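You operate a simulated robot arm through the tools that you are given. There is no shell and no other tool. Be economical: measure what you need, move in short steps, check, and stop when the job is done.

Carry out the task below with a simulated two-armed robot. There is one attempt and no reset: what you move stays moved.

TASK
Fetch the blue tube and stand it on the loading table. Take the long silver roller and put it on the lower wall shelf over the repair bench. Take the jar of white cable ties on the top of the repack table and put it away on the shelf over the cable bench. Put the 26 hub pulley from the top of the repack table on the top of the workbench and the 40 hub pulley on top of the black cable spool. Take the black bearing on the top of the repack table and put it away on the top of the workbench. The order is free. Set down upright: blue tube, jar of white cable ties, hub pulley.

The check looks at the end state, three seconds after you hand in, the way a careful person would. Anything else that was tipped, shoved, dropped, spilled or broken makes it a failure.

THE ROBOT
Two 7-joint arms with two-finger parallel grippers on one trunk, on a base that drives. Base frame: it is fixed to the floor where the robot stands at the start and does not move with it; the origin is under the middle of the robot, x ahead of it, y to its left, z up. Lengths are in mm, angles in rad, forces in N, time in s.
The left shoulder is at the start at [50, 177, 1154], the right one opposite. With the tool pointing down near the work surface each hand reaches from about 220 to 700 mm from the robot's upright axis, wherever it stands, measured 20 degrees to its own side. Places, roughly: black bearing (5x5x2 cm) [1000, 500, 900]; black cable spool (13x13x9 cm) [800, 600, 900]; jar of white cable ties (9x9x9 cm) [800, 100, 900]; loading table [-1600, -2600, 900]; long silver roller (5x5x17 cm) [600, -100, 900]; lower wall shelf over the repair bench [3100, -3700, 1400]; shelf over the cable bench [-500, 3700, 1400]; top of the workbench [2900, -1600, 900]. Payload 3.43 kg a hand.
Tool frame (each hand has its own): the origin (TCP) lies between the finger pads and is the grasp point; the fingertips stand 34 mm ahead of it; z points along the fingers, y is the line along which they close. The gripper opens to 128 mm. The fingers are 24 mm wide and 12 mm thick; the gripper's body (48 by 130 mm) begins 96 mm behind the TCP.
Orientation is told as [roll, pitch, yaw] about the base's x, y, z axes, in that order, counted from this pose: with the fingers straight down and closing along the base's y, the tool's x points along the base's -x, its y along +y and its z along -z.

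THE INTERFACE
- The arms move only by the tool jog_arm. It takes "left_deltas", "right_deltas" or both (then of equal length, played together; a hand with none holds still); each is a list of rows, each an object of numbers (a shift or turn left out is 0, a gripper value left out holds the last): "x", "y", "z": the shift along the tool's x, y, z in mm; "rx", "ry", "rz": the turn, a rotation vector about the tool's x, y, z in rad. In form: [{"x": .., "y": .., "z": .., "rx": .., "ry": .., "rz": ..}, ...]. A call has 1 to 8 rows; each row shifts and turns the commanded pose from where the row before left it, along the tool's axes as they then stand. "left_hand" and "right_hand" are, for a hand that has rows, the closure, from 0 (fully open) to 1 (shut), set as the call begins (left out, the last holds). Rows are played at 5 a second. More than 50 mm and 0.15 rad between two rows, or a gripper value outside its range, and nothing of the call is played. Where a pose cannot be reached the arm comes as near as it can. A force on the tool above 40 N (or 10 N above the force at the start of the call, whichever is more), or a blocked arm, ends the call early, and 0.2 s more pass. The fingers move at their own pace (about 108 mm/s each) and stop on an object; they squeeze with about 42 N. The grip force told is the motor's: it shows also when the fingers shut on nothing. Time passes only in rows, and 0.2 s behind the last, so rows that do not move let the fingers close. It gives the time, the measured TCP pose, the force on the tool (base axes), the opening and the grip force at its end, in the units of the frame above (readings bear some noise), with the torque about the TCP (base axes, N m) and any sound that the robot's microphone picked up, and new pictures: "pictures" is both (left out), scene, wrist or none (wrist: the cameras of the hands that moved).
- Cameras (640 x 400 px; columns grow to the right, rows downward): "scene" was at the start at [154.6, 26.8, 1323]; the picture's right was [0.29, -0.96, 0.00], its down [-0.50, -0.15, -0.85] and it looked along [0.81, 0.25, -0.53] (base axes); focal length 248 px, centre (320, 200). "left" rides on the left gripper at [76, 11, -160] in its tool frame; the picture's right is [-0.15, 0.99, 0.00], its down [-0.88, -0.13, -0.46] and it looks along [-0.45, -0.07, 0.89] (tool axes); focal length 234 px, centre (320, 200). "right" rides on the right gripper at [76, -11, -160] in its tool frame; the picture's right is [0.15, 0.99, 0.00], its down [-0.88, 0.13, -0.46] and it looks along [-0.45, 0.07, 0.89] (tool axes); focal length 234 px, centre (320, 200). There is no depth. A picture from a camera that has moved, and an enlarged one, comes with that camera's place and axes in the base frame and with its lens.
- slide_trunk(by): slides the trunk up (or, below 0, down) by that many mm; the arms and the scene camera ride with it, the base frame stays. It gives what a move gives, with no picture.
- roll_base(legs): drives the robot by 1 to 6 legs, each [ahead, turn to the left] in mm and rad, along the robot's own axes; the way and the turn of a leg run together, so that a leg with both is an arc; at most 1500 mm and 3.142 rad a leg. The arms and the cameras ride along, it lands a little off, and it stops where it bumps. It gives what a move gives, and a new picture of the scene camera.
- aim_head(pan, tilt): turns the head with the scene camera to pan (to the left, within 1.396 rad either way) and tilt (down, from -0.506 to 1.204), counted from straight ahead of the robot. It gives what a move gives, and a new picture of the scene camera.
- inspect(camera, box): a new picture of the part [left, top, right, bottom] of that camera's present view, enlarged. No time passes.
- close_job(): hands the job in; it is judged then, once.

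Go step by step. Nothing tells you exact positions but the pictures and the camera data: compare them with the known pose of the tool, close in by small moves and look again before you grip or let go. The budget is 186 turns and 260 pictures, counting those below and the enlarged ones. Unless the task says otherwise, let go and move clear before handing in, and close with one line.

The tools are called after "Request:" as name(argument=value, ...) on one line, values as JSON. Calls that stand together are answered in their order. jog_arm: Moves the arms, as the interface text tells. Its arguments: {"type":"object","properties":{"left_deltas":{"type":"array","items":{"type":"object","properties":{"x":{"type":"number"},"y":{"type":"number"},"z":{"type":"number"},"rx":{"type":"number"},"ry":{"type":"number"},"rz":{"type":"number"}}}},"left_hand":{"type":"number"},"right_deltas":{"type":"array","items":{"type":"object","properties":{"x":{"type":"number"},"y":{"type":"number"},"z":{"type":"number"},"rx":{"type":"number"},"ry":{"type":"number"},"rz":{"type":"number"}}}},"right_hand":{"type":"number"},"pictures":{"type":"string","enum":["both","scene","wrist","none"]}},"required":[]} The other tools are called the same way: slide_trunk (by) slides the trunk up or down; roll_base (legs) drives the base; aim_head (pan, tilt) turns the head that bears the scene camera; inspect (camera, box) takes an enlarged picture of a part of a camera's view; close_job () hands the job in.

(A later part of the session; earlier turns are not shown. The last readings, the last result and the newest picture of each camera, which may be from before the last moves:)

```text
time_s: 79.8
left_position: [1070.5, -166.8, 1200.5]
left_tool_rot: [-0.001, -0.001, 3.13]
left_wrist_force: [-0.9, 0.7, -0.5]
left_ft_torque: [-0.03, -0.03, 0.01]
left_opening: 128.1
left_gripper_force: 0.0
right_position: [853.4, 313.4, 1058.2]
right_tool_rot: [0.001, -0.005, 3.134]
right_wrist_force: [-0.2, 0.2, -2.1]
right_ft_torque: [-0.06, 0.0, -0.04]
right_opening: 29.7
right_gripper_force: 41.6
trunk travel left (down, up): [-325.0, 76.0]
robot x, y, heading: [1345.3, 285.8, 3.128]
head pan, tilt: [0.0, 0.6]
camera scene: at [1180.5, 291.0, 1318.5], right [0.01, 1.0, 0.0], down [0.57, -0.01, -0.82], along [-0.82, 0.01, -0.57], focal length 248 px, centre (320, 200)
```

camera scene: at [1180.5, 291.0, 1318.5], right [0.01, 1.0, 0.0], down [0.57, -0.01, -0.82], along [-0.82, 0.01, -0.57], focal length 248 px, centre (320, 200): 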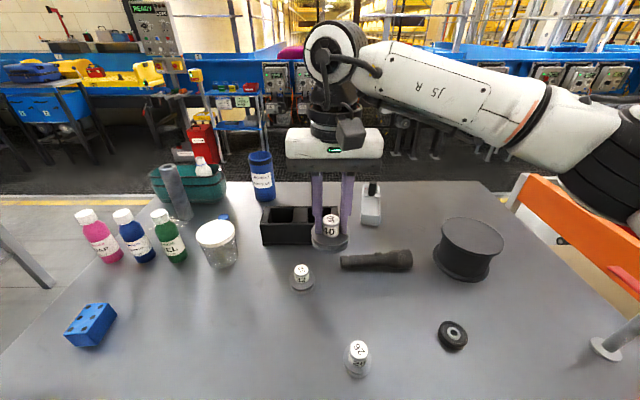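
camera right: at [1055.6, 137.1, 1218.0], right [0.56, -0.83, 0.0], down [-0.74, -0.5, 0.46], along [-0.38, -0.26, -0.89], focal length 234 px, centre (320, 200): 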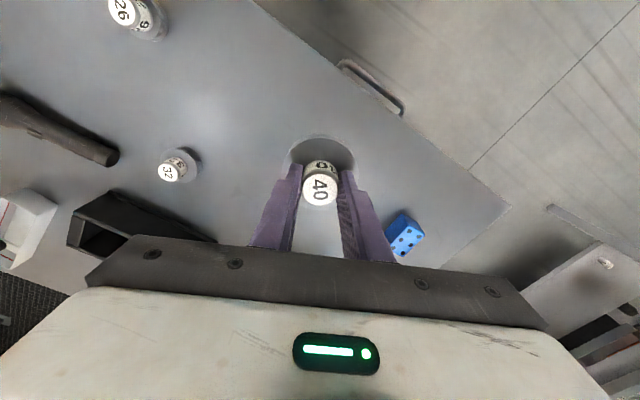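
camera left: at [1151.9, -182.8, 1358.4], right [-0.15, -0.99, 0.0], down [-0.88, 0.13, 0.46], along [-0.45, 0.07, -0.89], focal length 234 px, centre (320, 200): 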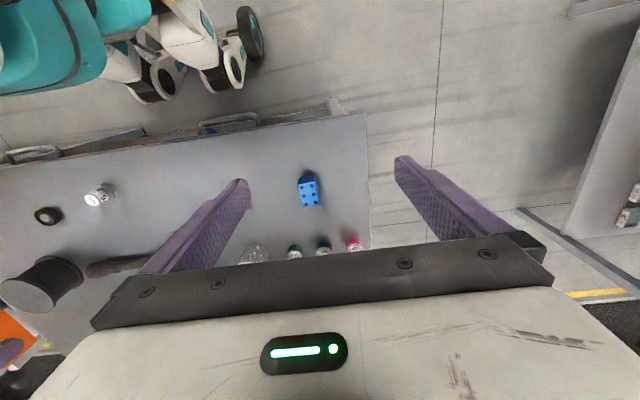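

Pulley held. Spool centre about (787, 630). Moving over it.

Request:
jog_arm(right_deltas=[{"x": -8, "y": -30}, {"x": -10, "y": -45}, {"x": -10, "y": -45}, {"x": -10, "y": -45}, {"x": -10, "y": -45}, {"x": -10, "y": -45}, {"x": -8, "y": -40}, {"y": -22}], pictures="both")

```text
time_s: 81.6
left_position: [1072.6, -166.9, 1199.9]
left_tool_rot: [0.002, -0.001, 3.132]
left_wrist_force: [-0.4, 0.0, -0.3]
left_ft_torque: [0.02, 0.03, -0.04]
left_opening: 128.2
left_gripper_force: 0.0
right_position: [791.6, 629.6, 1058.1]
right_tool_rot: [0.0, -0.005, 3.131]
right_wrist_force: [0.4, 0.2, -0.8]
right_ft_torque: [-0.02, -0.02, -0.01]
right_opening: 29.8
right_gripper_force: 42.5
trunk travel left (down, up): [-325.0, 76.0]
robot x, y, heading: [1337.0, 289.9, 3.134]
head pan, tilt: [0.0, 0.6]
camera scene: at [1181.6, 291.3, 1318.7], right [0.01, 1.0, 0.0], down [0.56, -0.01, -0.83], along [-0.82, 0.01, -0.56], focal length 248 px, centre (320, 200)
camera right: at [867.6, 639.8, 1218.1], right [0.14, -0.99, 0.0], down [-0.88, -0.12, 0.46], along [-0.46, -0.06, -0.89], focal length 234 px, centre (320, 200)
```

scene: 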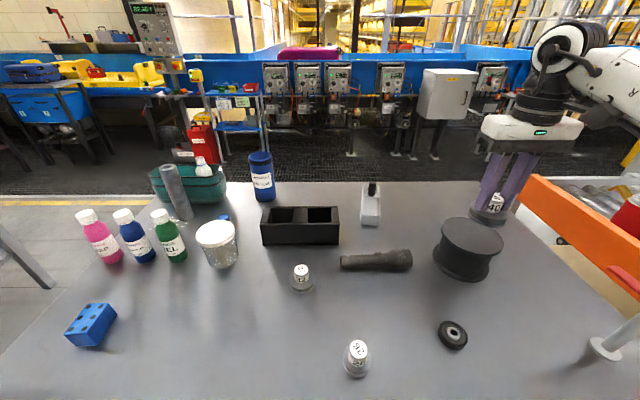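
right: 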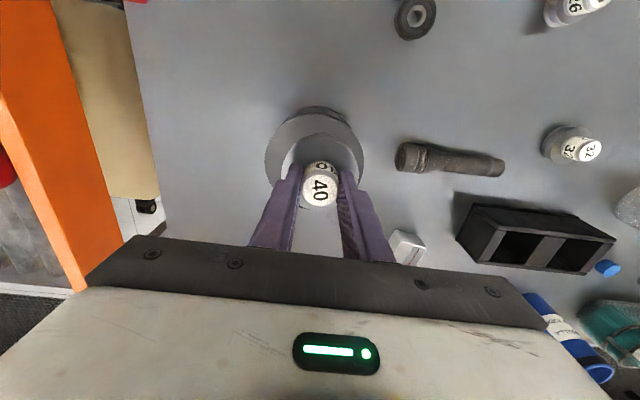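

The spool top centre is about (778, 633). Shift and lower to just above.

Request:
jog_arm(right_deltas=[{"x": -13, "y": -3}, {"z": 20}, {"z": 20}, {"z": 10}], pictures="both")

Request:
inspect(camera="scene", box=[400, 170, 560, 290])

```text
time_s: 82.6
left_position: [1071.7, -166.4, 1199.0]
left_tool_rot: [0.002, 0.0, 3.131]
left_wrist_force: [-0.5, -0.7, -0.4]
left_ft_torque: [-0.02, -0.01, 0.04]
left_opening: 127.9
left_gripper_force: 0.0
right_position: [778.5, 633.5, 1009.2]
right_tool_rot: [0.0, -0.005, 3.132]
right_wrist_force: [-0.2, 0.2, -1.6]
right_ft_torque: [-0.02, 0.0, 0.01]
right_opening: 29.7
right_gripper_force: 41.5
trunk travel left (down, up): [-325.0, 76.0]
robot x, y, heading: [1337.8, 290.5, 3.131]
head pan, tilt: [0.0, 0.6]
camera scene: at [1181.4, 291.2, 1318.7], right [0.01, 1.0, 0.0], down [0.57, -0.01, -0.82], along [-0.82, 0.01, -0.57], focal length 248 px, centre (320, 200)
camera right: at [854.1, 642.6, 1167.8], right [0.14, -0.99, 0.0], down [-0.88, -0.12, 0.46], along [-0.46, -0.06, -0.89], focal length 234 px, centre (320, 200)
```

scene: 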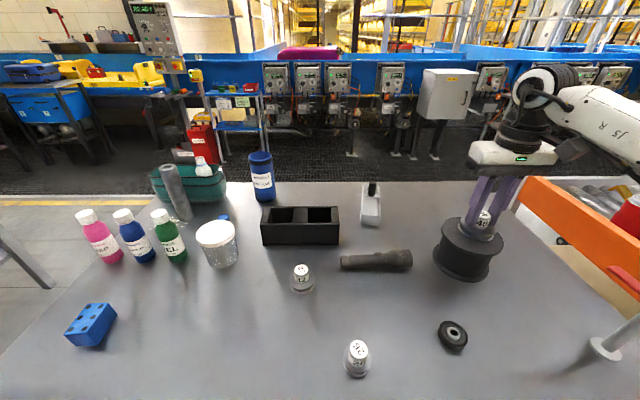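
right: 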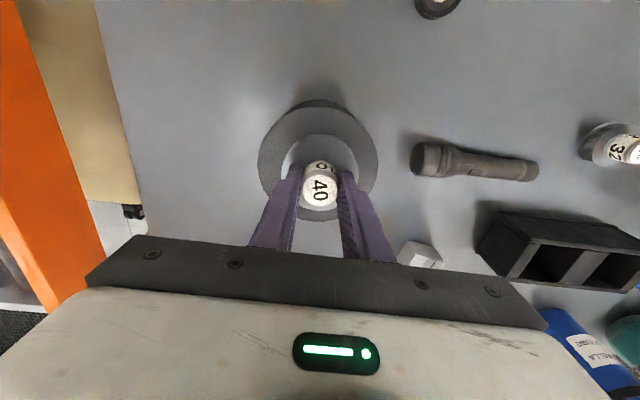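

```text
3.33 times, centred on (480, 230) of scene
camera zoom: at [1181.4, 291.2, 1318.7], right [0.01, 1.0, 0.0], down [0.57, -0.01, -0.82], along [-0.82, 0.01, -0.57], focal length 828 px, centre (-213, 100)
```

zoom: 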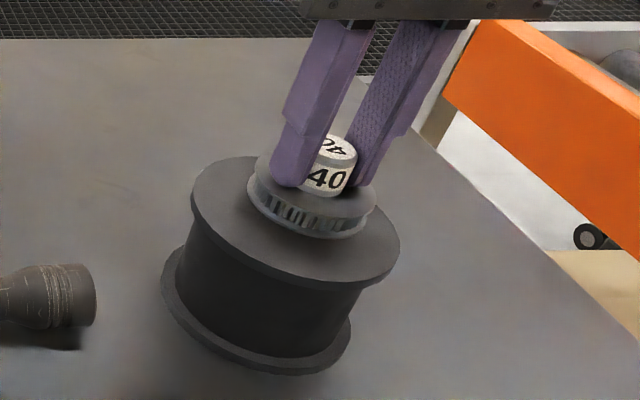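

Well centred. Lower in small steps until contact.

Request:
jog_arm(right_deltas=[{"z": 5}, {"z": 4}, {"z": 3}], pictures="none")

Request:
inspect(camera="scene", box=[430, 180, 530, 255])

```text
time_s: 83.4
left_position: [1071.9, -166.3, 1201.2]
left_tool_rot: [0.0, 0.0, 3.132]
left_wrist_force: [-0.6, -0.2, 0.4]
left_ft_torque: [0.01, 0.0, 0.0]
left_opening: 128.1
left_gripper_force: 0.1
right_position: [778.0, 634.0, 997.9]
right_tool_rot: [0.0, -0.007, 3.132]
right_wrist_force: [0.9, -0.3, -1.7]
right_ft_torque: [0.02, -0.02, 0.0]
right_opening: 29.2
right_gripper_force: 42.6
trunk travel left (down, up): [-325.0, 76.0]
robot x, y, heading: [1339.1, 289.5, 3.132]
head pan, tilt: [0.0, 0.6]
```

```text
5.33 times, centred on (480, 218) of scene
camera zoom: at [1181.4, 291.2, 1318.7], right [0.01, 1.0, 0.0], down [0.57, -0.01, -0.82], along [-0.82, 0.01, -0.57], focal length 1325 px, centre (-533, 107)
```

zoom: 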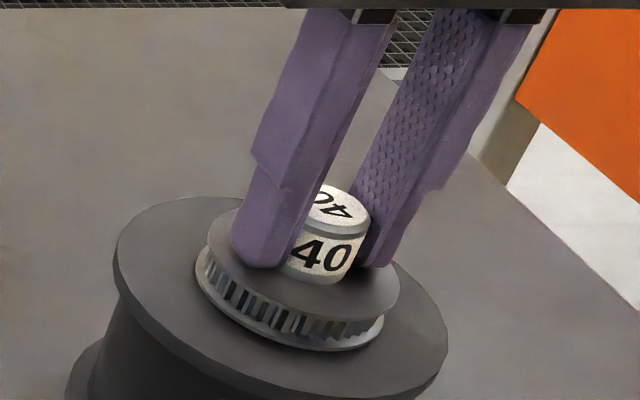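

Request:
jog_arm(right_deltas=[{"z": 2}, {"z": 2}, {"z": 2}, {}], pictures="none")

```text
time_s: 84.4
left_position: [1072.7, -166.6, 1199.7]
left_tool_rot: [0.0, -0.004, 3.131]
left_wrist_force: [-0.4, 0.3, 0.5]
left_ft_torque: [0.01, 0.02, 0.0]
left_opening: 127.7
left_gripper_force: 0.1
right_position: [777.4, 632.7, 992.7]
right_tool_rot: [0.002, -0.008, 3.132]
right_wrist_force: [-1.6, 1.2, 7.2]
right_ft_torque: [0.1, -0.24, 0.07]
right_opening: 29.4
right_gripper_force: 41.4
trunk travel left (down, up): [-325.0, 76.0]
robot x, y, heading: [1342.1, 288.5, 3.131]
head pan, tilt: [0.0, 0.6]
```

Contact felt. Open and lift away.

Request:
jog_arm(right_deltas=[{"z": -1}, {}, {}, {"z": -20}, {"z": -45}, {"z": -45}], right_hand=0.2, pictures="both")

```text
time_s: 85.8
left_position: [1073.2, -168.4, 1199.6]
left_tool_rot: [0.0, -0.002, 3.131]
left_wrist_force: [0.3, -0.7, -0.2]
left_ft_torque: [0.0, 0.03, 0.01]
left_opening: 128.1
left_gripper_force: 0.0
right_position: [779.6, 634.4, 1102.7]
right_tool_rot: [0.0, -0.006, 3.134]
right_wrist_force: [1.1, 0.9, -0.2]
right_ft_torque: [0.01, 0.01, 0.01]
right_opening: 102.3
right_gripper_force: 0.1
trunk travel left (down, up): [-325.0, 76.0]
robot x, y, heading: [1339.5, 286.3, 3.128]
head pan, tilt: [0.0, 0.6]
camera scene: at [1182.0, 290.6, 1318.7], right [0.01, 1.0, 0.0], down [0.56, -0.01, -0.83], along [-0.83, 0.01, -0.56], focal length 248 px, centre (320, 200)
camera right: at [855.7, 641.9, 1261.8], right [0.14, -0.99, 0.0], down [-0.88, -0.12, 0.46], along [-0.46, -0.06, -0.89], focal length 234 px, centre (320, 200)
```

scene: 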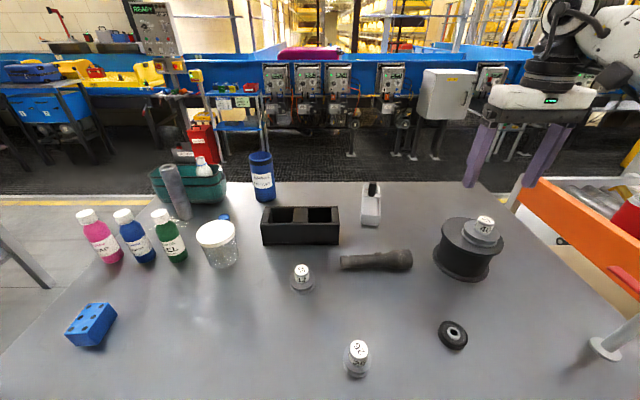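
right: 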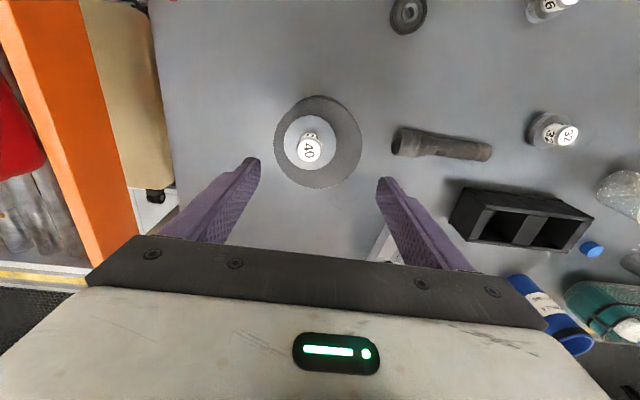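

The 40 pulley stands on the spool. Next: back off and turn right a bit so the left hand can take the 26 pulley and the right hand the bearing.

Request:
jog_arm(right_deltas=[{"x": 30, "y": 18}, {"x": 43, "y": 24}, {"x": 43, "y": 24}, {"x": 43, "y": 24}], left_deltas=[{"x": -20, "y": -40}, {"x": -20, "y": -40}, {"x": -20, "y": -40}, {"x": -20, "y": -40}], pictures="none")

Request:
roll_base(legs=[[-100, 0], [0, -0.45]])

```text
time_s: 86.8
left_position: [994.4, -4.7, 1199.3]
left_tool_rot: [-0.001, -0.001, 3.13]
left_wrist_force: [0.4, 0.5, 0.3]
left_ft_torque: [-0.02, 0.01, 0.03]
left_opening: 127.7
left_gripper_force: 0.0
right_position: [937.2, 542.8, 1102.2]
right_tool_rot: [0.001, -0.006, 3.132]
right_wrist_force: [0.0, -1.0, -0.6]
right_ft_torque: [-0.02, 0.02, -0.02]
right_opening: 102.4
right_gripper_force: 0.2
trunk travel left (down, up): [-325.0, 76.0]
robot x, y, heading: [1341.5, 288.1, 3.133]
head pan, tilt: [0.0, 0.6]
```

```text
time_s: 89.3
left_position: [1001.2, 175.2, 1199.6]
left_tool_rot: [0.002, -0.002, 2.678]
left_wrist_force: [0.1, 0.2, -0.4]
left_ft_torque: [-0.02, 0.0, -0.01]
left_opening: 128.0
left_gripper_force: 0.1
right_position: [1189.1, 692.9, 1100.6]
right_tool_rot: [-0.001, -0.004, 2.679]
right_wrist_force: [-0.2, 0.0, 0.8]
right_ft_torque: [0.01, -0.01, 0.01]
right_opening: 102.3
right_gripper_force: 0.1
trunk travel left (down, up): [-325.0, 76.0]
robot x, y, heading: [1440.4, 284.5, 2.681]
head pan, tilt: [0.0, 0.6]
camera scene: at [1299.1, 359.5, 1318.7], right [0.45, 0.89, 0.0], down [0.51, -0.25, -0.83], along [-0.74, 0.37, -0.56], focal length 248 px, centre (320, 200)
```

scene: 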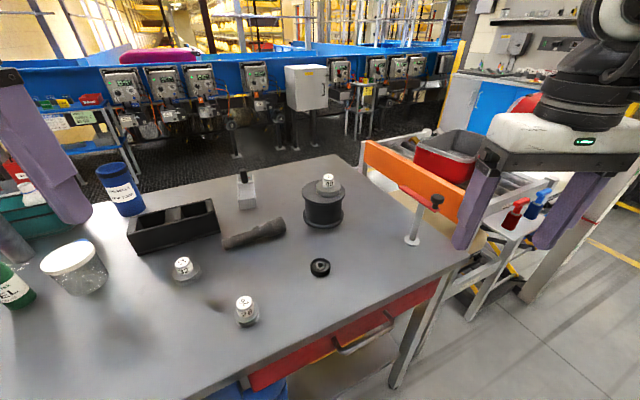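

26 pulley at (998, 354), bearing at (950, 534). Left hand goes to the 26 first.

Request:
jog_arm(left_deltas=[{"x": -17, "y": -32}, {"x": -17, "y": -32}, {"x": -16, "y": -32}, {"x": -16, "y": -32}, {"x": -16, "y": -31}, {"z": 50}, {"z": 50}, {"z": 50}], left_hand=0.3, pictures="wrist")

```text
time_s: 91.1
left_position: [997.5, 331.0, 1042.8]
left_tool_rot: [0.0, -0.001, 2.676]
left_wrist_force: [-0.5, 0.0, 0.7]
left_ft_torque: [-0.02, -0.03, -0.01]
left_opening: 89.6
left_gripper_force: 0.0
left hand out of reach, approached as far as the arm can: row 5
right_position: [1188.7, 691.9, 1101.0]
right_tool_rot: [-0.001, -0.007, 2.679]
right_wrist_force: [-0.4, 0.3, -0.6]
right_ft_torque: [-0.03, 0.01, -0.03]
right_opening: 102.3
right_gripper_force: 0.1
trunk travel left (down, up): [-325.0, 76.0]
robot x, y, heading: [1444.3, 284.2, 2.676]
head pan, tilt: [0.0, 0.6]
camera left: at [1061.0, 286.6, 1201.9], right [-0.57, -0.82, 0.0], down [-0.73, 0.51, 0.46], along [-0.37, 0.26, -0.89], focal length 234 px, centre (320, 200)
```

left: 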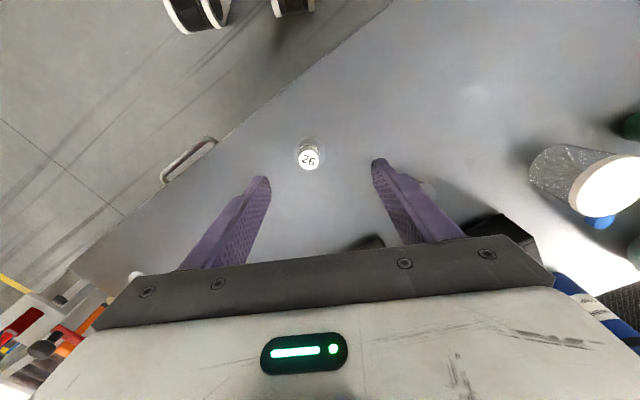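

26 hub at (993, 355). Correct and lower.

Request:
jog_arm(left_deltas=[{"x": -15, "y": -19}, {"z": 45}, {"z": 45}], pictures="wrist")

```text
time_s: 91.9
left_position: [993.1, 352.5, 953.3]
left_tool_rot: [0.001, -0.003, 2.68]
left_wrist_force: [1.1, 0.2, 0.1]
left_ft_torque: [-0.01, 0.0, 0.02]
left_opening: 89.5
left_gripper_force: 0.0
right_position: [1188.0, 692.3, 1101.4]
right_tool_rot: [-0.002, -0.005, 2.68]
right_wrist_force: [-0.9, -0.2, 0.1]
right_ft_torque: [0.01, -0.03, 0.03]
right_opening: 102.7
right_gripper_force: 0.0
trunk travel left (down, up): [-325.0, 76.0]
robot x, y, heading: [1439.4, 290.6, 2.675]
head pan, tilt: [0.0, 0.6]
camera left: at [1056.4, 309.8, 1111.1], right [-0.57, -0.82, 0.0], down [-0.73, 0.51, 0.46], along [-0.38, 0.26, -0.89], focal length 234 px, centre (320, 200)
```

left: 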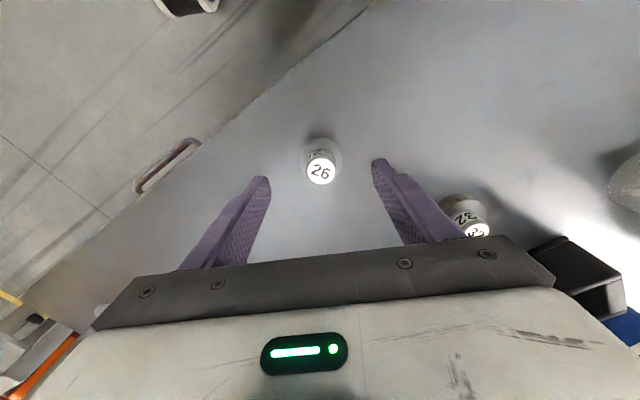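

Aligned. Descend to 902 and grip.

Request:
jog_arm(left_deltas=[{"z": 25}, {"z": 20}, {"z": 6}], pictures="wrist")

Request:
jog_arm(left_deltas=[{}, {}, {}, {}], left_hand=1, pictures="none")

Request:
jog_arm(left_deltas=[{"z": -5}, {"z": -10}, {"z": -20}, {"z": -25}, {"z": -25}, {}], pictures="wrist")

```text
time_s: 92.7
left_position: [994.5, 347.1, 904.7]
left_tool_rot: [0.0, -0.002, 2.679]
left_wrist_force: [-0.2, 0.8, -0.3]
left_ft_torque: [0.02, 0.02, -0.01]
left_opening: 89.7
left_gripper_force: 0.1
left hand out of reach, approached as far as the arm can: row 2
right_position: [1188.7, 692.9, 1102.4]
right_tool_rot: [0.0, -0.006, 2.678]
right_wrist_force: [-0.3, 0.2, 0.3]
right_ft_torque: [0.02, -0.03, 0.04]
right_opening: 102.6
right_gripper_force: 0.1
trunk travel left (down, up): [-325.0, 76.0]
robot x, y, heading: [1442.6, 286.7, 2.678]
head pan, tilt: [0.0, 0.6]
camera left: at [1056.4, 302.8, 1063.2], right [-0.57, -0.82, 0.0], down [-0.73, 0.51, 0.46], along [-0.38, 0.26, -0.89], focal length 234 px, centre (320, 200)
```

left: 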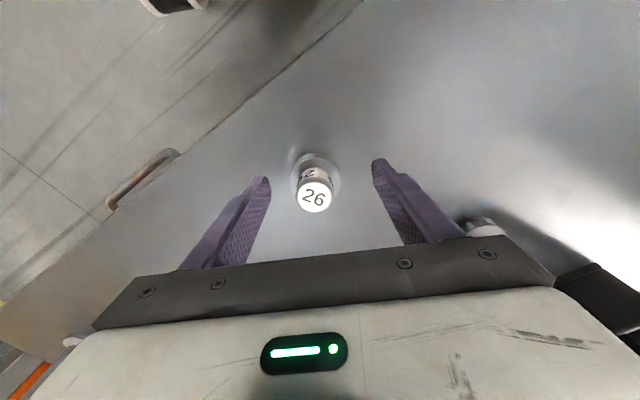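

```text
time_s: 93.7
left_position: [993.0, 346.7, 905.6]
left_tool_rot: [-0.001, -0.003, 2.677]
left_wrist_force: [0.3, -0.3, 0.5]
left_ft_torque: [-0.01, -0.03, 0.01]
left_opening: 30.1
left_gripper_force: 42.3
right_position: [1188.2, 692.5, 1101.8]
right_tool_rot: [0.0, -0.007, 2.68]
right_wrist_force: [-0.4, 0.6, 1.4]
right_ft_torque: [0.0, 0.02, 0.05]
right_opening: 102.6
right_gripper_force: 0.1
trunk travel left (down, up): [-325.0, 76.0]
robot x, y, heading: [1442.8, 289.1, 2.676]
head pan, tilt: [0.0, 0.6]
```

```text
time_s: 95.1
left_position: [993.0, 348.5, 990.0]
left_tool_rot: [0.0, -0.002, 2.677]
left_wrist_force: [-0.3, 0.6, -1.5]
left_ft_torque: [0.03, -0.02, 0.01]
left_opening: 30.0
left_gripper_force: 41.9
right_position: [1189.2, 692.4, 1101.3]
right_tool_rot: [0.0, -0.004, 2.678]
right_wrist_force: [0.7, -0.4, 0.4]
right_ft_torque: [-0.03, 0.02, 0.0]
right_opening: 102.4
right_gripper_force: 0.1
trunk travel left (down, up): [-325.0, 76.0]
robot x, y, heading: [1443.7, 286.6, 2.679]
head pan, tilt: [0.0, 0.6]
camera left: at [1056.0, 305.2, 1147.7], right [-0.57, -0.82, 0.0], down [-0.73, 0.51, 0.46], along [-0.37, 0.26, -0.89], focal length 234 px, centre (320, 200)
```

left: 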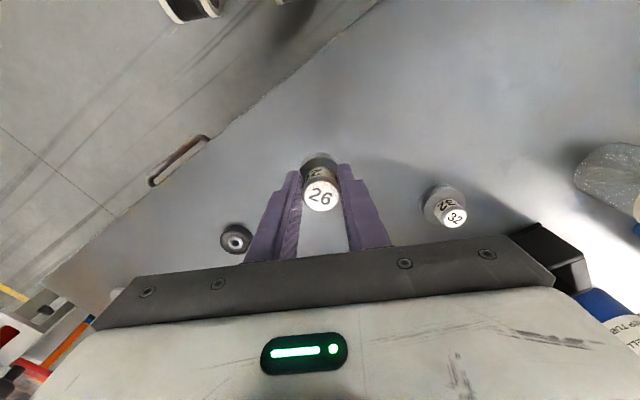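

26 held. Moving left hand up and aside, right hand toward the bearing.

Request:
jog_arm(left_deltas=[{"z": -20}, {"z": -25}, {"z": -25, "y": 15}, {"z": -20, "y": 25}, {"y": 30, "x": 10}, {"y": 30, "x": 15}, {"y": 25, "x": 15}, {"y": 15, "x": 10}], right_deltas=[{"x": -20, "y": 20}, {"x": -20, "y": 33}, {"x": -20, "y": 33}, {"x": -20, "y": 33}, {"x": -20, "y": 33}, {"x": -20, "y": 33}, {"x": -20, "y": 33}, {"x": -4, "y": 30}], pictures="wrist")

```text
time_s: 96.9
left_position: [976.6, 199.3, 1079.2]
left_tool_rot: [0.0, -0.005, 2.677]
left_wrist_force: [0.7, 0.0, -0.9]
left_ft_torque: [0.03, -0.03, -0.02]
left_opening: 30.3
left_gripper_force: 41.8
right_position: [948.4, 534.5, 1102.6]
right_tool_rot: [-0.001, -0.007, 2.678]
right_wrist_force: [-0.1, 0.0, 0.2]
right_ft_torque: [0.02, -0.03, 0.03]
right_opening: 102.5
right_gripper_force: 0.2
trunk travel left (down, up): [-325.0, 76.0]
robot x, y, heading: [1440.7, 288.0, 2.677]
head pan, tilt: [0.0, 0.6]
camera right: at [1023.1, 508.8, 1261.7], right [-0.31, -0.95, 0.0], down [-0.84, 0.27, 0.46], along [-0.44, 0.14, -0.89], focal length 234 px, centre (320, 200)
camera left: at [1039.2, 156.2, 1237.3], right [-0.57, -0.82, 0.0], down [-0.73, 0.51, 0.46], along [-0.38, 0.26, -0.89], focal length 234 px, centre (320, 200)
```

right: 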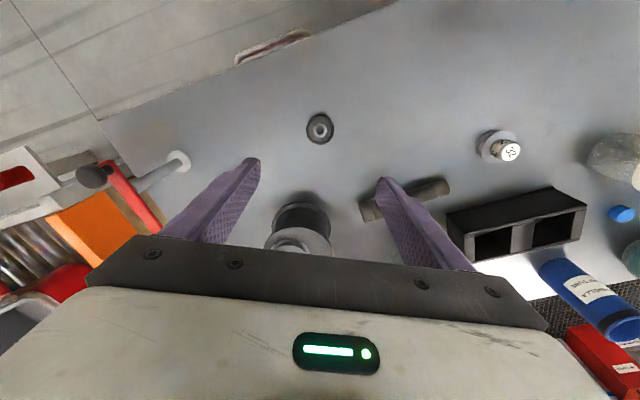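
left: 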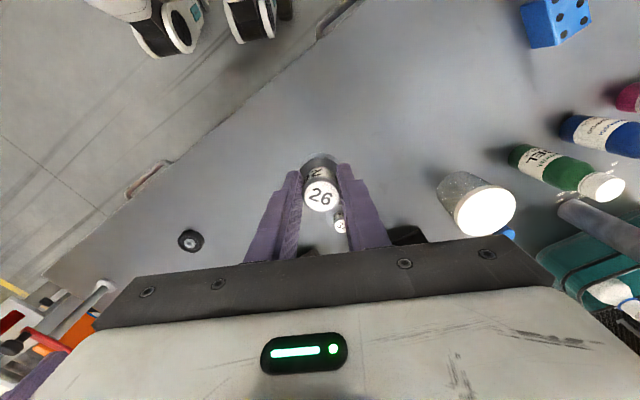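

Bearing directly below. Descend.

Request:
jog_arm(right_deltas=[{"x": 3, "z": 40}, {"z": 50}, {"z": 50}, {"z": 40}, {"z": 20}], pictures="wrist")

```text
time_s: 98.1
left_position: [975.4, 201.9, 1079.1]
left_tool_rot: [0.0, -0.003, 2.677]
left_wrist_force: [0.5, 0.2, -1.3]
left_ft_torque: [0.05, 0.01, -0.02]
left_opening: 30.2
left_gripper_force: 42.4
right_position: [951.1, 533.4, 901.1]
right_tool_rot: [0.0, -0.005, 2.678]
right_wrist_force: [0.1, 0.5, -0.8]
right_ft_torque: [0.0, -0.01, -0.02]
right_opening: 102.4
right_gripper_force: 0.0
trunk travel left (down, up): [-325.0, 76.0]
robot x, y, heading: [1441.1, 290.6, 2.676]
head pan, tilt: [0.0, 0.6]
camera right: at [1023.9, 508.6, 1060.4], right [-0.31, -0.95, 0.0], down [-0.84, 0.28, 0.46], along [-0.44, 0.14, -0.89], focal length 234 px, centre (320, 200)
```

right: 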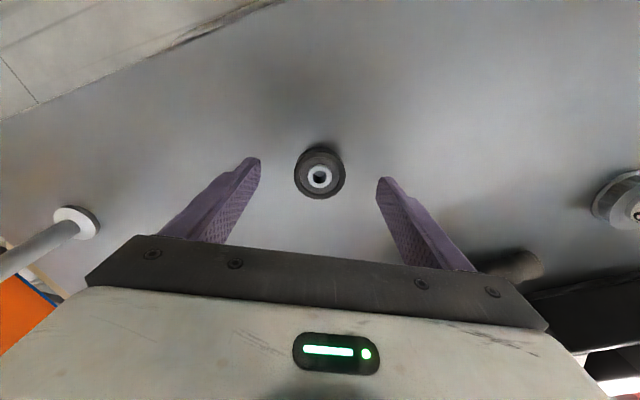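

Centred. Lower 12 more and close.

Request:
jog_arm(right_deltas=[{"z": 7}, {"z": 6}], pictures="none")

Request:
jog_arm(right_deltas=[{}, {}, {}, {}], right_hand=1, pictures="none")

Request:
jog_arm(right_deltas=[{"z": -5}, {"z": -10}, {"z": -20}, {"z": -25}, {"z": -25}, {"z": -25}, {"z": -25}, {"z": -25}], pictures="wrist")

```text
time_s: 98.7
left_position: [975.4, 200.8, 1080.1]
left_tool_rot: [0.0, -0.001, 2.679]
left_wrist_force: [-0.1, -0.4, -1.2]
left_ft_torque: [0.0, -0.03, 0.0]
left_opening: 30.3
left_gripper_force: 42.2
right_position: [949.8, 533.9, 889.4]
right_tool_rot: [0.0, -0.007, 2.679]
right_wrist_force: [0.2, 0.1, -0.7]
right_ft_torque: [-0.02, -0.01, 0.03]
right_opening: 102.6
right_gripper_force: 0.1
trunk travel left (down, up): [-325.0, 76.0]
robot x, y, heading: [1444.4, 287.0, 2.676]
head pan, tilt: [0.0, 0.6]
```

```text
time_s: 99.7
left_position: [977.0, 201.0, 1078.1]
left_tool_rot: [0.001, -0.002, 2.677]
left_wrist_force: [0.3, 0.1, -1.7]
left_ft_torque: [-0.03, -0.03, -0.01]
left_opening: 29.9
left_gripper_force: 42.3
right_position: [949.6, 535.0, 889.4]
right_tool_rot: [0.0, -0.005, 2.679]
right_wrist_force: [0.1, -0.2, -0.8]
right_ft_torque: [0.0, 0.04, 0.01]
right_opening: 45.1
right_gripper_force: 41.8
trunk travel left (down, up): [-325.0, 76.0]
robot x, y, heading: [1440.2, 285.9, 2.676]
head pan, tilt: [0.0, 0.6]
```

```text
time_s: 101.5
left_position: [978.0, 200.3, 1078.6]
left_tool_rot: [0.0, -0.004, 2.675]
left_wrist_force: [0.7, -0.7, -1.3]
left_ft_torque: [0.01, 0.01, -0.02]
left_opening: 30.2
left_gripper_force: 41.9
right_position: [952.3, 532.9, 1049.8]
right_tool_rot: [0.0, -0.005, 2.68]
right_wrist_force: [0.2, 0.3, -0.8]
right_ft_torque: [-0.02, 0.01, -0.01]
right_opening: 45.2
right_gripper_force: 41.9
trunk travel left (down, up): [-325.0, 76.0]
robot x, y, heading: [1443.8, 286.9, 2.674]
head pan, tilt: [0.0, 0.6]
camera right: at [1025.7, 507.8, 1208.8], right [-0.31, -0.95, 0.0], down [-0.84, 0.28, 0.46], along [-0.44, 0.14, -0.89], focal length 234 px, centre (320, 200)
```

right: 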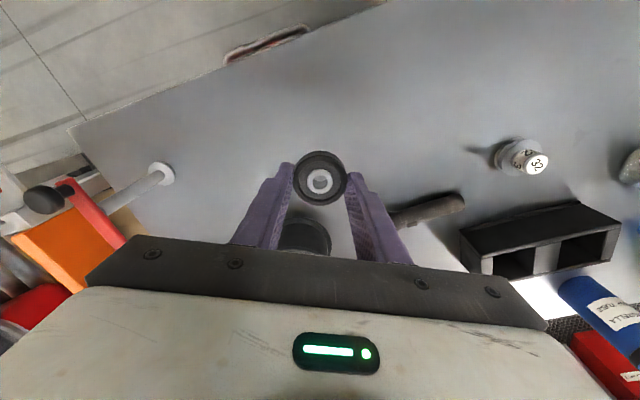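

Both items held. The workbench is the blue cabinet bench ahead-right; driving there.

Request:
roll_base(legs=[[-60, 0], [0, 2.471], [1300, 0], [560, 0], [0, 1.136]])

```text
time_s: 120.0
left_position: [2617.1, -1180.1, 1079.3]
left_tool_rot: [-0.001, -0.002, -0.038]
left_wrist_force: [0.6, 0.5, -1.1]
left_ft_torque: [-0.03, -0.01, 0.0]
left_opening: 29.8
left_gripper_force: 41.9
right_position: [2776.1, -1472.6, 1048.9]
right_tool_rot: [0.0, -0.005, -0.037]
right_wrist_force: [-0.6, -0.4, -1.0]
right_ft_torque: [-0.01, 0.03, 0.01]
right_opening: 45.2
right_gripper_force: 42.3
trunk travel left (down, up): [-325.0, 76.0]
robot x, y, heading: [2229.1, -1452.2, -0.033]
head pan, tilt: [0.0, 0.6]
camera scene: at [2386.4, -1456.1, 1318.7], right [-0.04, -1.0, 0.0], down [-0.56, 0.02, -0.83], along [0.82, -0.03, -0.56], focal length 248 px, centre (320, 200)
```

scene: 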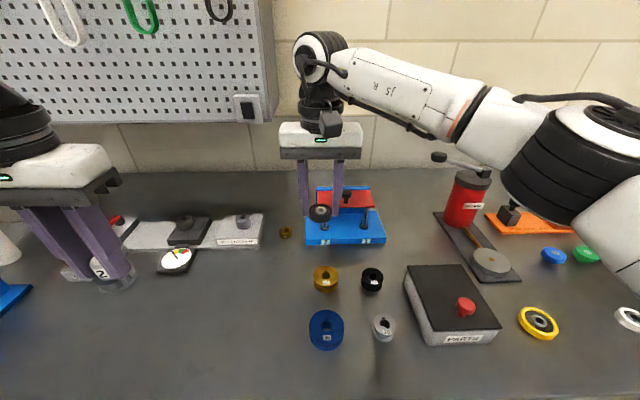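

The workbench top is in front of me; the spot under the left hand is free. Lowering the 26 pulley there.

Request:
jog_arm(left_deltas=[{"z": 30}, {"z": 40}, {"z": 40}, {"z": 30}, {"z": 14}], pictures="both")

```text
time_s: 121.3
left_position: [2620.5, -1180.7, 932.8]
left_tool_rot: [0.004, -0.019, -0.039]
left_wrist_force: [-7.4, 3.0, 25.3]
left_ft_torque: [-0.15, 0.52, -0.01]
left_opening: 30.0
left_gripper_force: 41.8
right_position: [2775.2, -1472.4, 1051.0]
right_tool_rot: [0.001, -0.008, -0.034]
right_wrist_force: [0.6, 1.3, -1.2]
right_ft_torque: [-0.02, 0.0, -0.02]
right_opening: 44.9
right_gripper_force: 41.7
trunk travel left (down, up): [-325.0, 76.0]
robot x, y, heading: [2230.2, -1450.6, -0.031]
head pan, tilt: [0.0, 0.6]
stopped in row 5 (left hand): the force on the tool passed its limit (the readings are from after the stop); the commanded pose is now the measured one
camera scene: at [2384.3, -1457.0, 1319.3], right [-0.04, -1.0, 0.0], down [-0.56, 0.02, -0.83], along [0.83, -0.03, -0.56], focal length 248 px, centre (320, 200)
camera left: at [2541.2, -1166.9, 1089.5], right [0.18, 0.98, 0.01], down [0.87, -0.17, 0.47], along [0.46, -0.08, -0.88], focal length 234 px, centre (320, 200)
```

scene: 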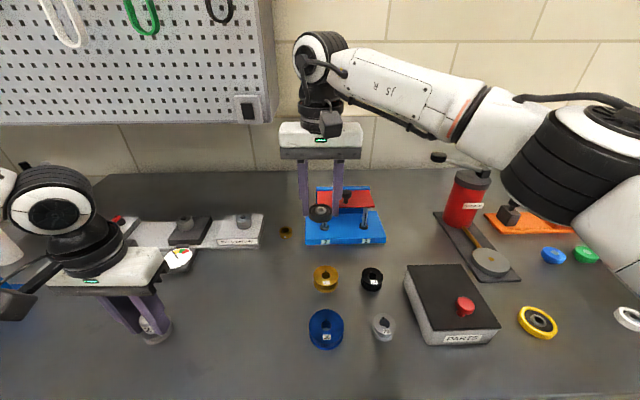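
left: 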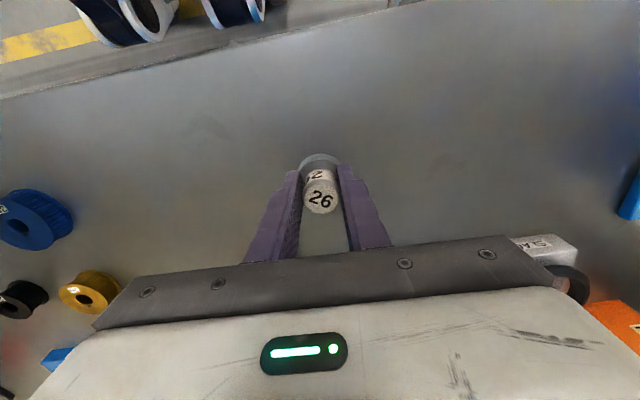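

Contact at z≈933: this surface is ~25 mm higher. Ease up 2 mm, check, then release.

Request:
jog_arm(left_deltas=[{"z": -2, "ry": -0.015}, {}], pictures="none")

```text
time_s: 121.9
left_position: [2619.3, -1180.7, 933.0]
left_tool_rot: [0.003, -0.031, -0.038]
left_wrist_force: [-7.2, -3.6, 20.3]
left_ft_torque: [-0.17, 0.68, 0.01]
left_opening: 29.9
left_gripper_force: 41.8
right_position: [2773.4, -1473.2, 1049.7]
right_tool_rot: [0.002, -0.01, -0.036]
right_wrist_force: [0.0, 0.5, -1.7]
right_ft_torque: [-0.01, -0.01, -0.02]
right_opening: 45.1
right_gripper_force: 41.3
trunk travel left (down, up): [-325.0, 76.0]
robot x, y, heading: [2225.9, -1448.7, -0.037]
head pan, tilt: [0.0, 0.6]
```

Request:
jog_arm(left_deltas=[{"z": -2, "ry": 0.03}, {"z": -1}, {}], pictures="none")

```text
time_s: 122.7
left_position: [2620.5, -1178.9, 933.5]
left_tool_rot: [0.003, 0.005, -0.041]
left_wrist_force: [0.6, 0.6, -0.2]
left_ft_torque: [0.04, 0.0, -0.02]
left_opening: 30.0
left_gripper_force: 42.2
right_position: [2776.4, -1472.7, 1049.6]
right_tool_rot: [-0.001, -0.006, -0.035]
right_wrist_force: [1.0, -0.1, -1.2]
right_ft_torque: [-0.04, -0.01, -0.03]
right_opening: 45.0
right_gripper_force: 42.5
trunk travel left (down, up): [-325.0, 76.0]
robot x, y, heading: [2225.9, -1451.7, -0.038]
head pan, tilt: [0.0, 0.6]
```

Weight just rests on the surface (force ≈0). Release and lift.

Request:
jog_arm(left_deltas=[{}, {}, {}, {"z": -15}, {"z": -40}, {"z": -45}, {"z": -45}], left_hand=0.4, pictures="both")

```text
time_s: 124.3
left_position: [2619.7, -1181.7, 1080.3]
left_tool_rot: [0.003, 0.003, -0.039]
left_wrist_force: [-0.1, 0.3, 0.5]
left_ft_torque: [-0.01, -0.02, -0.01]
left_opening: 77.1
left_gripper_force: 0.0
right_position: [2775.4, -1473.1, 1049.2]
right_tool_rot: [0.001, -0.006, -0.035]
right_wrist_force: [-0.1, -0.5, 0.3]
right_ft_torque: [0.0, 0.0, -0.03]
right_opening: 45.1
right_gripper_force: 42.6
trunk travel left (down, up): [-325.0, 76.0]
robot x, y, heading: [2230.4, -1451.3, -0.031]
head pan, tilt: [0.0, 0.6]
camera scene: at [2385.9, -1456.5, 1318.7], right [-0.04, -1.0, 0.0], down [-0.56, 0.02, -0.83], along [0.82, -0.03, -0.56], focal length 248 px, centre (320, 200)
camera left: at [2544.0, -1166.3, 1239.1], right [0.19, 0.98, 0.0], down [0.88, -0.17, 0.45], along [0.45, -0.08, -0.89], focal length 234 px, centre (320, 200)
```

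scene: 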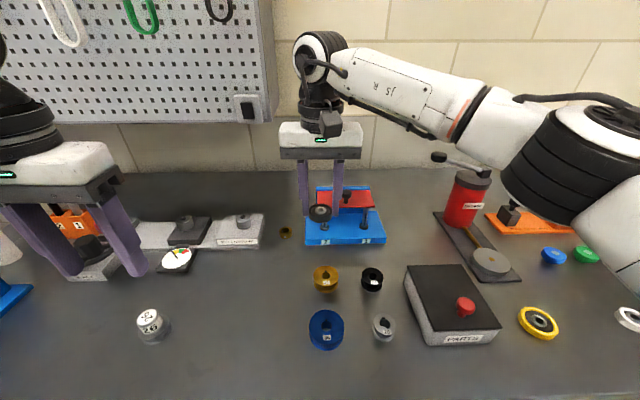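
left: 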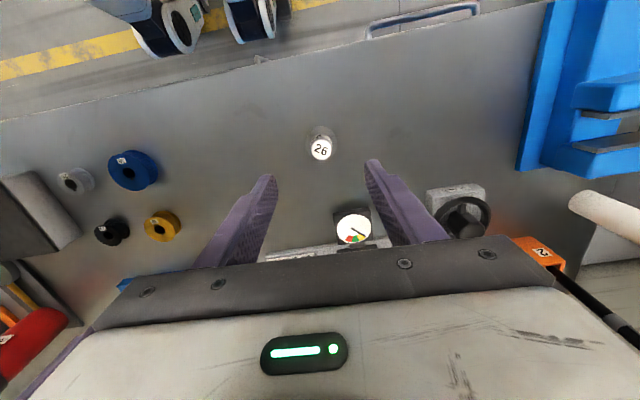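

26 stands on the workbench. Moving left hand away and right hand to the free spot at about (2640, −1328).

Request:
jog_arm(left_deltas=[{"z": -40, "y": 10}, {"z": -40, "y": 20}, {"z": -30, "y": 30}, {"y": 40}, {"y": 40}], right_deltas=[{"x": 15, "y": 15}, {"x": 32, "y": 32}, {"x": 32, "y": 32}, {"x": 32, "y": 32}, {"x": 29, "y": 29}], pictures="none")

Request:
jog_arm(right_deltas=[{"z": 25}, {"z": 40}, {"z": 30}, {"z": 20}], pictures="both")

```text
time_s: 125.5
left_position: [2623.8, -1038.2, 1188.4]
left_tool_rot: [0.002, 0.001, -0.037]
left_wrist_force: [0.2, 0.6, 0.5]
left_ft_torque: [-0.05, -0.02, -0.02]
left_opening: 76.8
left_gripper_force: 0.0
right_position: [2639.8, -1326.8, 1048.3]
right_tool_rot: [0.0, -0.007, -0.034]
right_wrist_force: [-0.9, -0.2, -0.7]
right_ft_torque: [-0.02, 0.0, -0.01]
right_opening: 45.2
right_gripper_force: 42.5
trunk travel left (down, up): [-325.0, 76.0]
robot x, y, heading: [2231.4, -1446.5, -0.036]
head pan, tilt: [0.0, 0.6]
```

```text
time_s: 126.5
left_position: [2626.2, -1040.6, 1188.7]
left_tool_rot: [0.002, 0.001, -0.038]
left_wrist_force: [-0.1, -0.2, -0.1]
left_ft_torque: [0.02, 0.01, -0.02]
left_opening: 76.9
left_gripper_force: 0.0
right_position: [2642.5, -1327.7, 934.0]
right_tool_rot: [0.003, -0.006, -0.036]
right_wrist_force: [-0.8, 0.7, -0.4]
right_ft_torque: [0.0, -0.02, -0.02]
right_opening: 45.0
right_gripper_force: 41.8
trunk travel left (down, up): [-325.0, 76.0]
robot x, y, heading: [2228.0, -1452.6, -0.039]
head pan, tilt: [0.0, 0.6]
camera scene: at [2386.3, -1456.1, 1318.7], right [-0.04, -1.0, 0.0], down [-0.56, 0.02, -0.82], along [0.82, -0.03, -0.57], focal length 248 px, centre (320, 200)
camera right: at [2564.5, -1337.2, 1092.9], right [-0.11, 0.99, 0.0], down [0.88, 0.1, 0.46], along [0.46, 0.05, -0.89], focal length 234 px, centre (320, 200)
```

scene: 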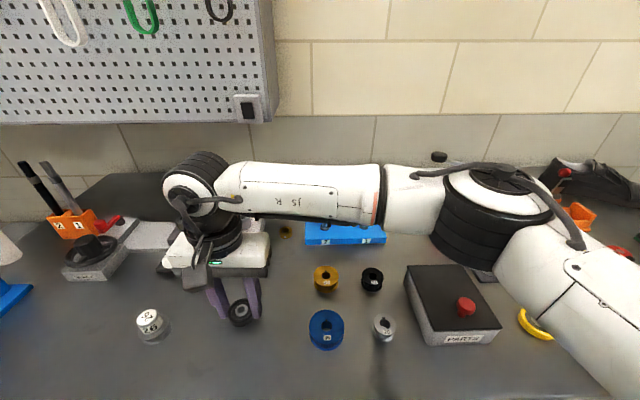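
right: 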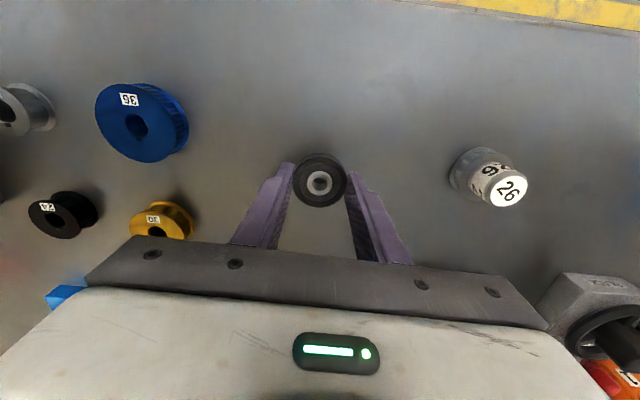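

Request:
jog_arm(right_deltas=[{"z": 6}, {"z": 4}, {"z": 3}, {"z": 2}, {"z": 2}], pictures="none")

```text
time_s: 127.7
left_position: [2624.2, -1040.0, 1189.3]
left_tool_rot: [0.004, 0.0, -0.037]
left_wrist_force: [0.5, 0.6, 0.3]
left_ft_torque: [0.01, 0.04, 0.0]
left_opening: 76.8
left_gripper_force: 0.0
right_position: [2642.4, -1326.9, 918.9]
right_tool_rot: [0.004, -0.009, -0.035]
right_wrist_force: [0.0, -1.3, 15.6]
right_ft_torque: [-0.23, 0.15, 0.0]
right_opening: 45.2
right_gripper_force: 42.1
trunk travel left (down, up): [-325.0, 76.0]
robot x, y, heading: [2231.3, -1452.7, -0.038]
head pan, tilt: [0.0, 0.6]
```

Request:
jog_arm(right_deltas=[{"z": -1}, {}], pictures="none")

Request:
jog_arm(right_deltas=[{}, {}, {}, {"z": -15}, {"z": -40}, {"z": -45}, {"z": -45}], right_hand=0.4, pictures="scene")

```text
time_s: 128.3
left_position: [2624.9, -1040.3, 1189.7]
left_tool_rot: [0.003, 0.0, -0.039]
left_wrist_force: [-1.0, -0.5, 0.8]
left_ft_torque: [-0.02, 0.0, -0.01]
left_opening: 76.7
left_gripper_force: 0.1
right_position: [2642.7, -1327.0, 919.2]
right_tool_rot: [0.002, -0.01, -0.035]
right_wrist_force: [2.6, 0.9, 18.0]
right_ft_torque: [-0.08, 0.03, -0.03]
right_opening: 45.1
right_gripper_force: 42.5
trunk travel left (down, up): [-325.0, 76.0]
robot x, y, heading: [2232.0, -1450.9, -0.031]
head pan, tilt: [0.0, 0.6]
```

```text
time_s: 129.9
left_position: [2624.6, -1039.8, 1188.9]
left_tool_rot: [0.003, 0.0, -0.039]
left_wrist_force: [-0.4, -0.4, 0.0]
left_ft_torque: [0.0, 0.0, 0.04]
left_opening: 76.8
left_gripper_force: 0.0
right_position: [2642.0, -1326.0, 1063.3]
right_tool_rot: [0.0, -0.005, -0.034]
right_wrist_force: [-0.1, -0.2, 0.0]
right_ft_torque: [-0.03, 0.03, 0.0]
right_opening: 77.0
right_gripper_force: 0.1
trunk travel left (down, up): [-325.0, 76.0]
robot x, y, heading: [2229.4, -1452.1, -0.035]
head pan, tilt: [0.0, 0.6]
camera scene: at [2385.8, -1456.1, 1318.7], right [-0.04, -1.0, 0.0], down [-0.56, 0.02, -0.83], along [0.82, -0.03, -0.56], focal length 248 px, centre (320, 200)
```

scene: 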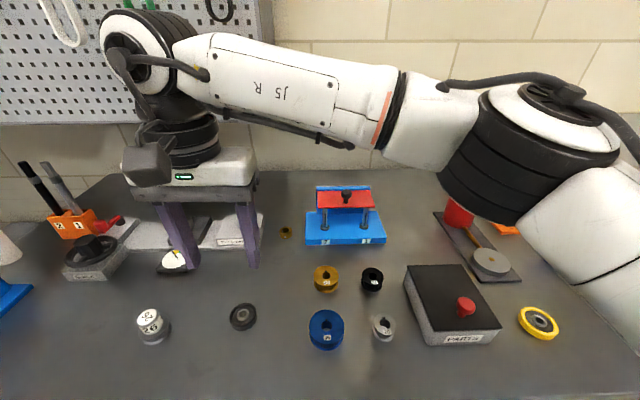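

Bearing placed. While here, look toward the repair bench shelf.

Request:
jog_arm(right_deltas=[{"z": -40}, {"z": -40, "x": 30}, {"z": -40, "x": 40}, {"x": 45, "y": -20}, {"x": 45, "y": -30}, {"y": -40}], pictures="none")

Request:
aim_head(pan=-1.1, tilt=0.1)

```text
refused: row 3 steps farther than a row can; nothing moved
```

```text
time_s: 131.2
left_position: [2625.6, -1041.3, 1188.9]
left_tool_rot: [0.002, 0.002, -0.039]
left_wrist_force: [-0.1, 0.2, -0.4]
left_ft_torque: [0.0, -0.01, -0.01]
left_opening: 76.6
left_gripper_force: 0.0
right_position: [2641.6, -1327.3, 1063.5]
right_tool_rot: [0.0, -0.005, -0.036]
right_wrist_force: [1.6, -0.6, 0.4]
right_ft_torque: [0.0, 0.03, 0.03]
right_opening: 76.8
right_gripper_force: 0.0
trunk travel left (down, up): [-325.0, 76.0]
robot x, y, heading: [2227.4, -1446.4, -0.035]
head pan, tilt: [-1.1, 0.099]
camera scene: at [2336.7, -1536.4, 1364.9], right [-0.91, -0.42, 0.0], down [-0.04, 0.09, -0.99], along [0.42, -0.9, -0.1], focal length 248 px, centre (320, 200)
```

scene: 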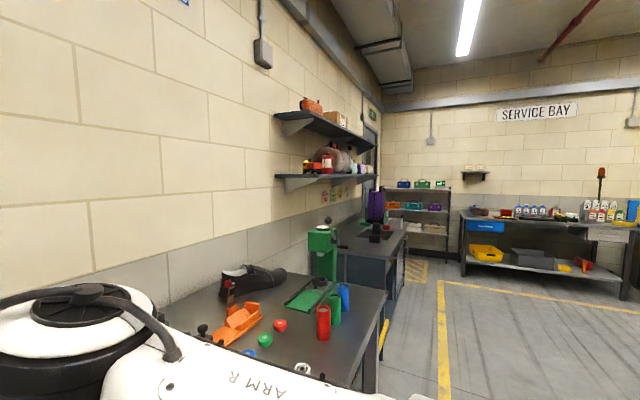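

Request:
inspect(camera="scene", box=[250, 80, 430, 220])

Request:
jog_arm(right_deltas=[{"z": -40}, {"z": -40, "x": 25}, {"z": -30, "x": 35}, {"x": 45, "y": -20}, {"x": 40, "y": -30}, {"y": -40}], left_deltas=[{}, {"x": 30}, {"x": 40}, {"x": 40}, {"x": 40}, {"x": 20}], pictures="none")

```text
2.86 times, centred on (340, 150) of scene
camera zoom: at [2336.7, -1536.4, 1364.9], right [-0.91, -0.42, 0.0], down [-0.04, 0.09, -0.99], along [0.42, -0.9, -0.1], focal length 710 px, centre (263, 343)
```

zoom: 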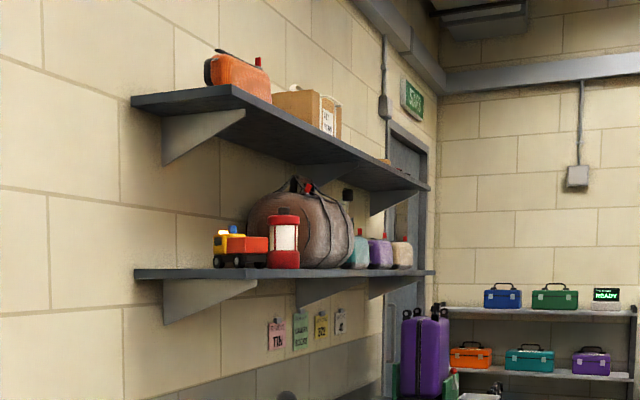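

```text
time_s: 132.6
left_position: [2457.0, -1035.9, 1188.9]
left_tool_rot: [0.003, 0.002, -0.037]
left_wrist_force: [0.6, -0.1, 0.9]
left_ft_torque: [0.02, 0.02, 0.02]
left_opening: 76.6
left_gripper_force: 0.2
right_position: [2491.9, -1414.3, 1172.2]
right_tool_rot: [0.002, -0.006, -0.034]
right_wrist_force: [0.0, -0.2, 0.5]
right_ft_torque: [0.01, -0.04, -0.02]
right_opening: 77.0
right_gripper_force: 0.0
trunk travel left (down, up): [-325.0, 76.0]
robot x, y, heading: [2229.5, -1451.2, -0.037]
head pan, tilt: [-1.1, 0.099]
```

Lower shelf has free room at its near end and right part. Now drive back to the right end of the repack table to fetch the roller and tube.

Request:
roll_base(legs=[[-100, 0], [0, 2.29], [780, 0], [0, 0.889], [1010, 0], [0, -1.571]])

Request:
aim_head(pan=0, tilt=0.6)

```text
time_s: 154.0
left_position: [191.8, -681.0, 1189.3]
left_tool_rot: [0.003, 0.001, 1.593]
left_wrist_force: [0.0, -0.1, -0.3]
left_ft_torque: [0.01, 0.0, 0.02]
left_opening: 76.7
left_gripper_force: 0.1
right_position: [567.8, -622.3, 1171.8]
right_tool_rot: [0.001, -0.007, 1.598]
right_wrist_force: [0.3, 0.0, -0.2]
right_ft_torque: [0.03, -0.01, 0.0]
right_opening: 76.6
right_gripper_force: 0.0
trunk travel left (down, up): [-325.0, 76.0]
robot x, y, heading: [622.6, -882.0, 1.591]
head pan, tilt: [-1.1, 0.099]
camera scene: at [699.8, -767.7, 1364.9], right [0.48, -0.88, 0.0], down [-0.09, -0.05, -0.99], along [0.88, 0.47, -0.1], focal length 248 px, centre (320, 200)
```

scene: 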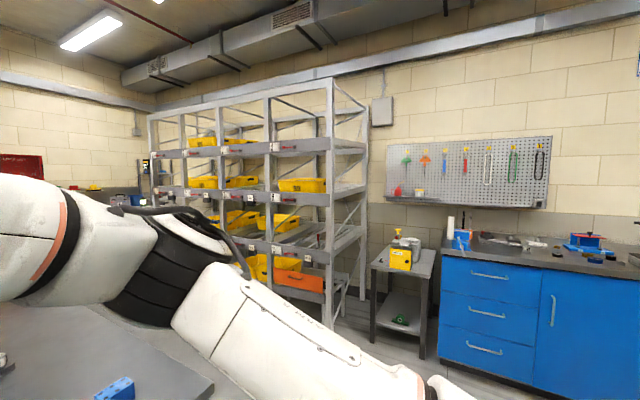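

```text
time_s: 155.4
left_position: [191.8, -681.1, 1189.1]
left_tool_rot: [0.002, 0.001, 1.594]
left_wrist_force: [1.0, 0.1, 0.0]
left_ft_torque: [0.0, 0.01, -0.01]
left_opening: 77.0
left_gripper_force: 0.2
right_position: [564.0, -621.2, 1168.6]
right_tool_rot: [-0.003, -0.01, 1.575]
right_wrist_force: [-73.0, -11.8, -25.5]
right_ft_torque: [4.34, -12.22, -7.33]
right_opening: 76.8
right_gripper_force: 0.0
trunk travel left (down, up): [-325.0, 76.0]
robot x, y, heading: [624.4, -885.2, 1.591]
head pan, tilt: [0.0, 0.6]
camera scene: at [627.7, -722.5, 1322.2], right [1.0, -0.1, 0.0], down [-0.05, -0.53, -0.85], along [0.08, 0.84, -0.53], focal length 248 px, centre (320, 200)
```

scene: 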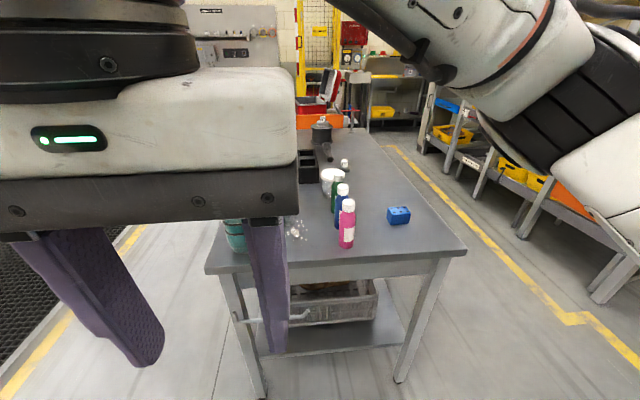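

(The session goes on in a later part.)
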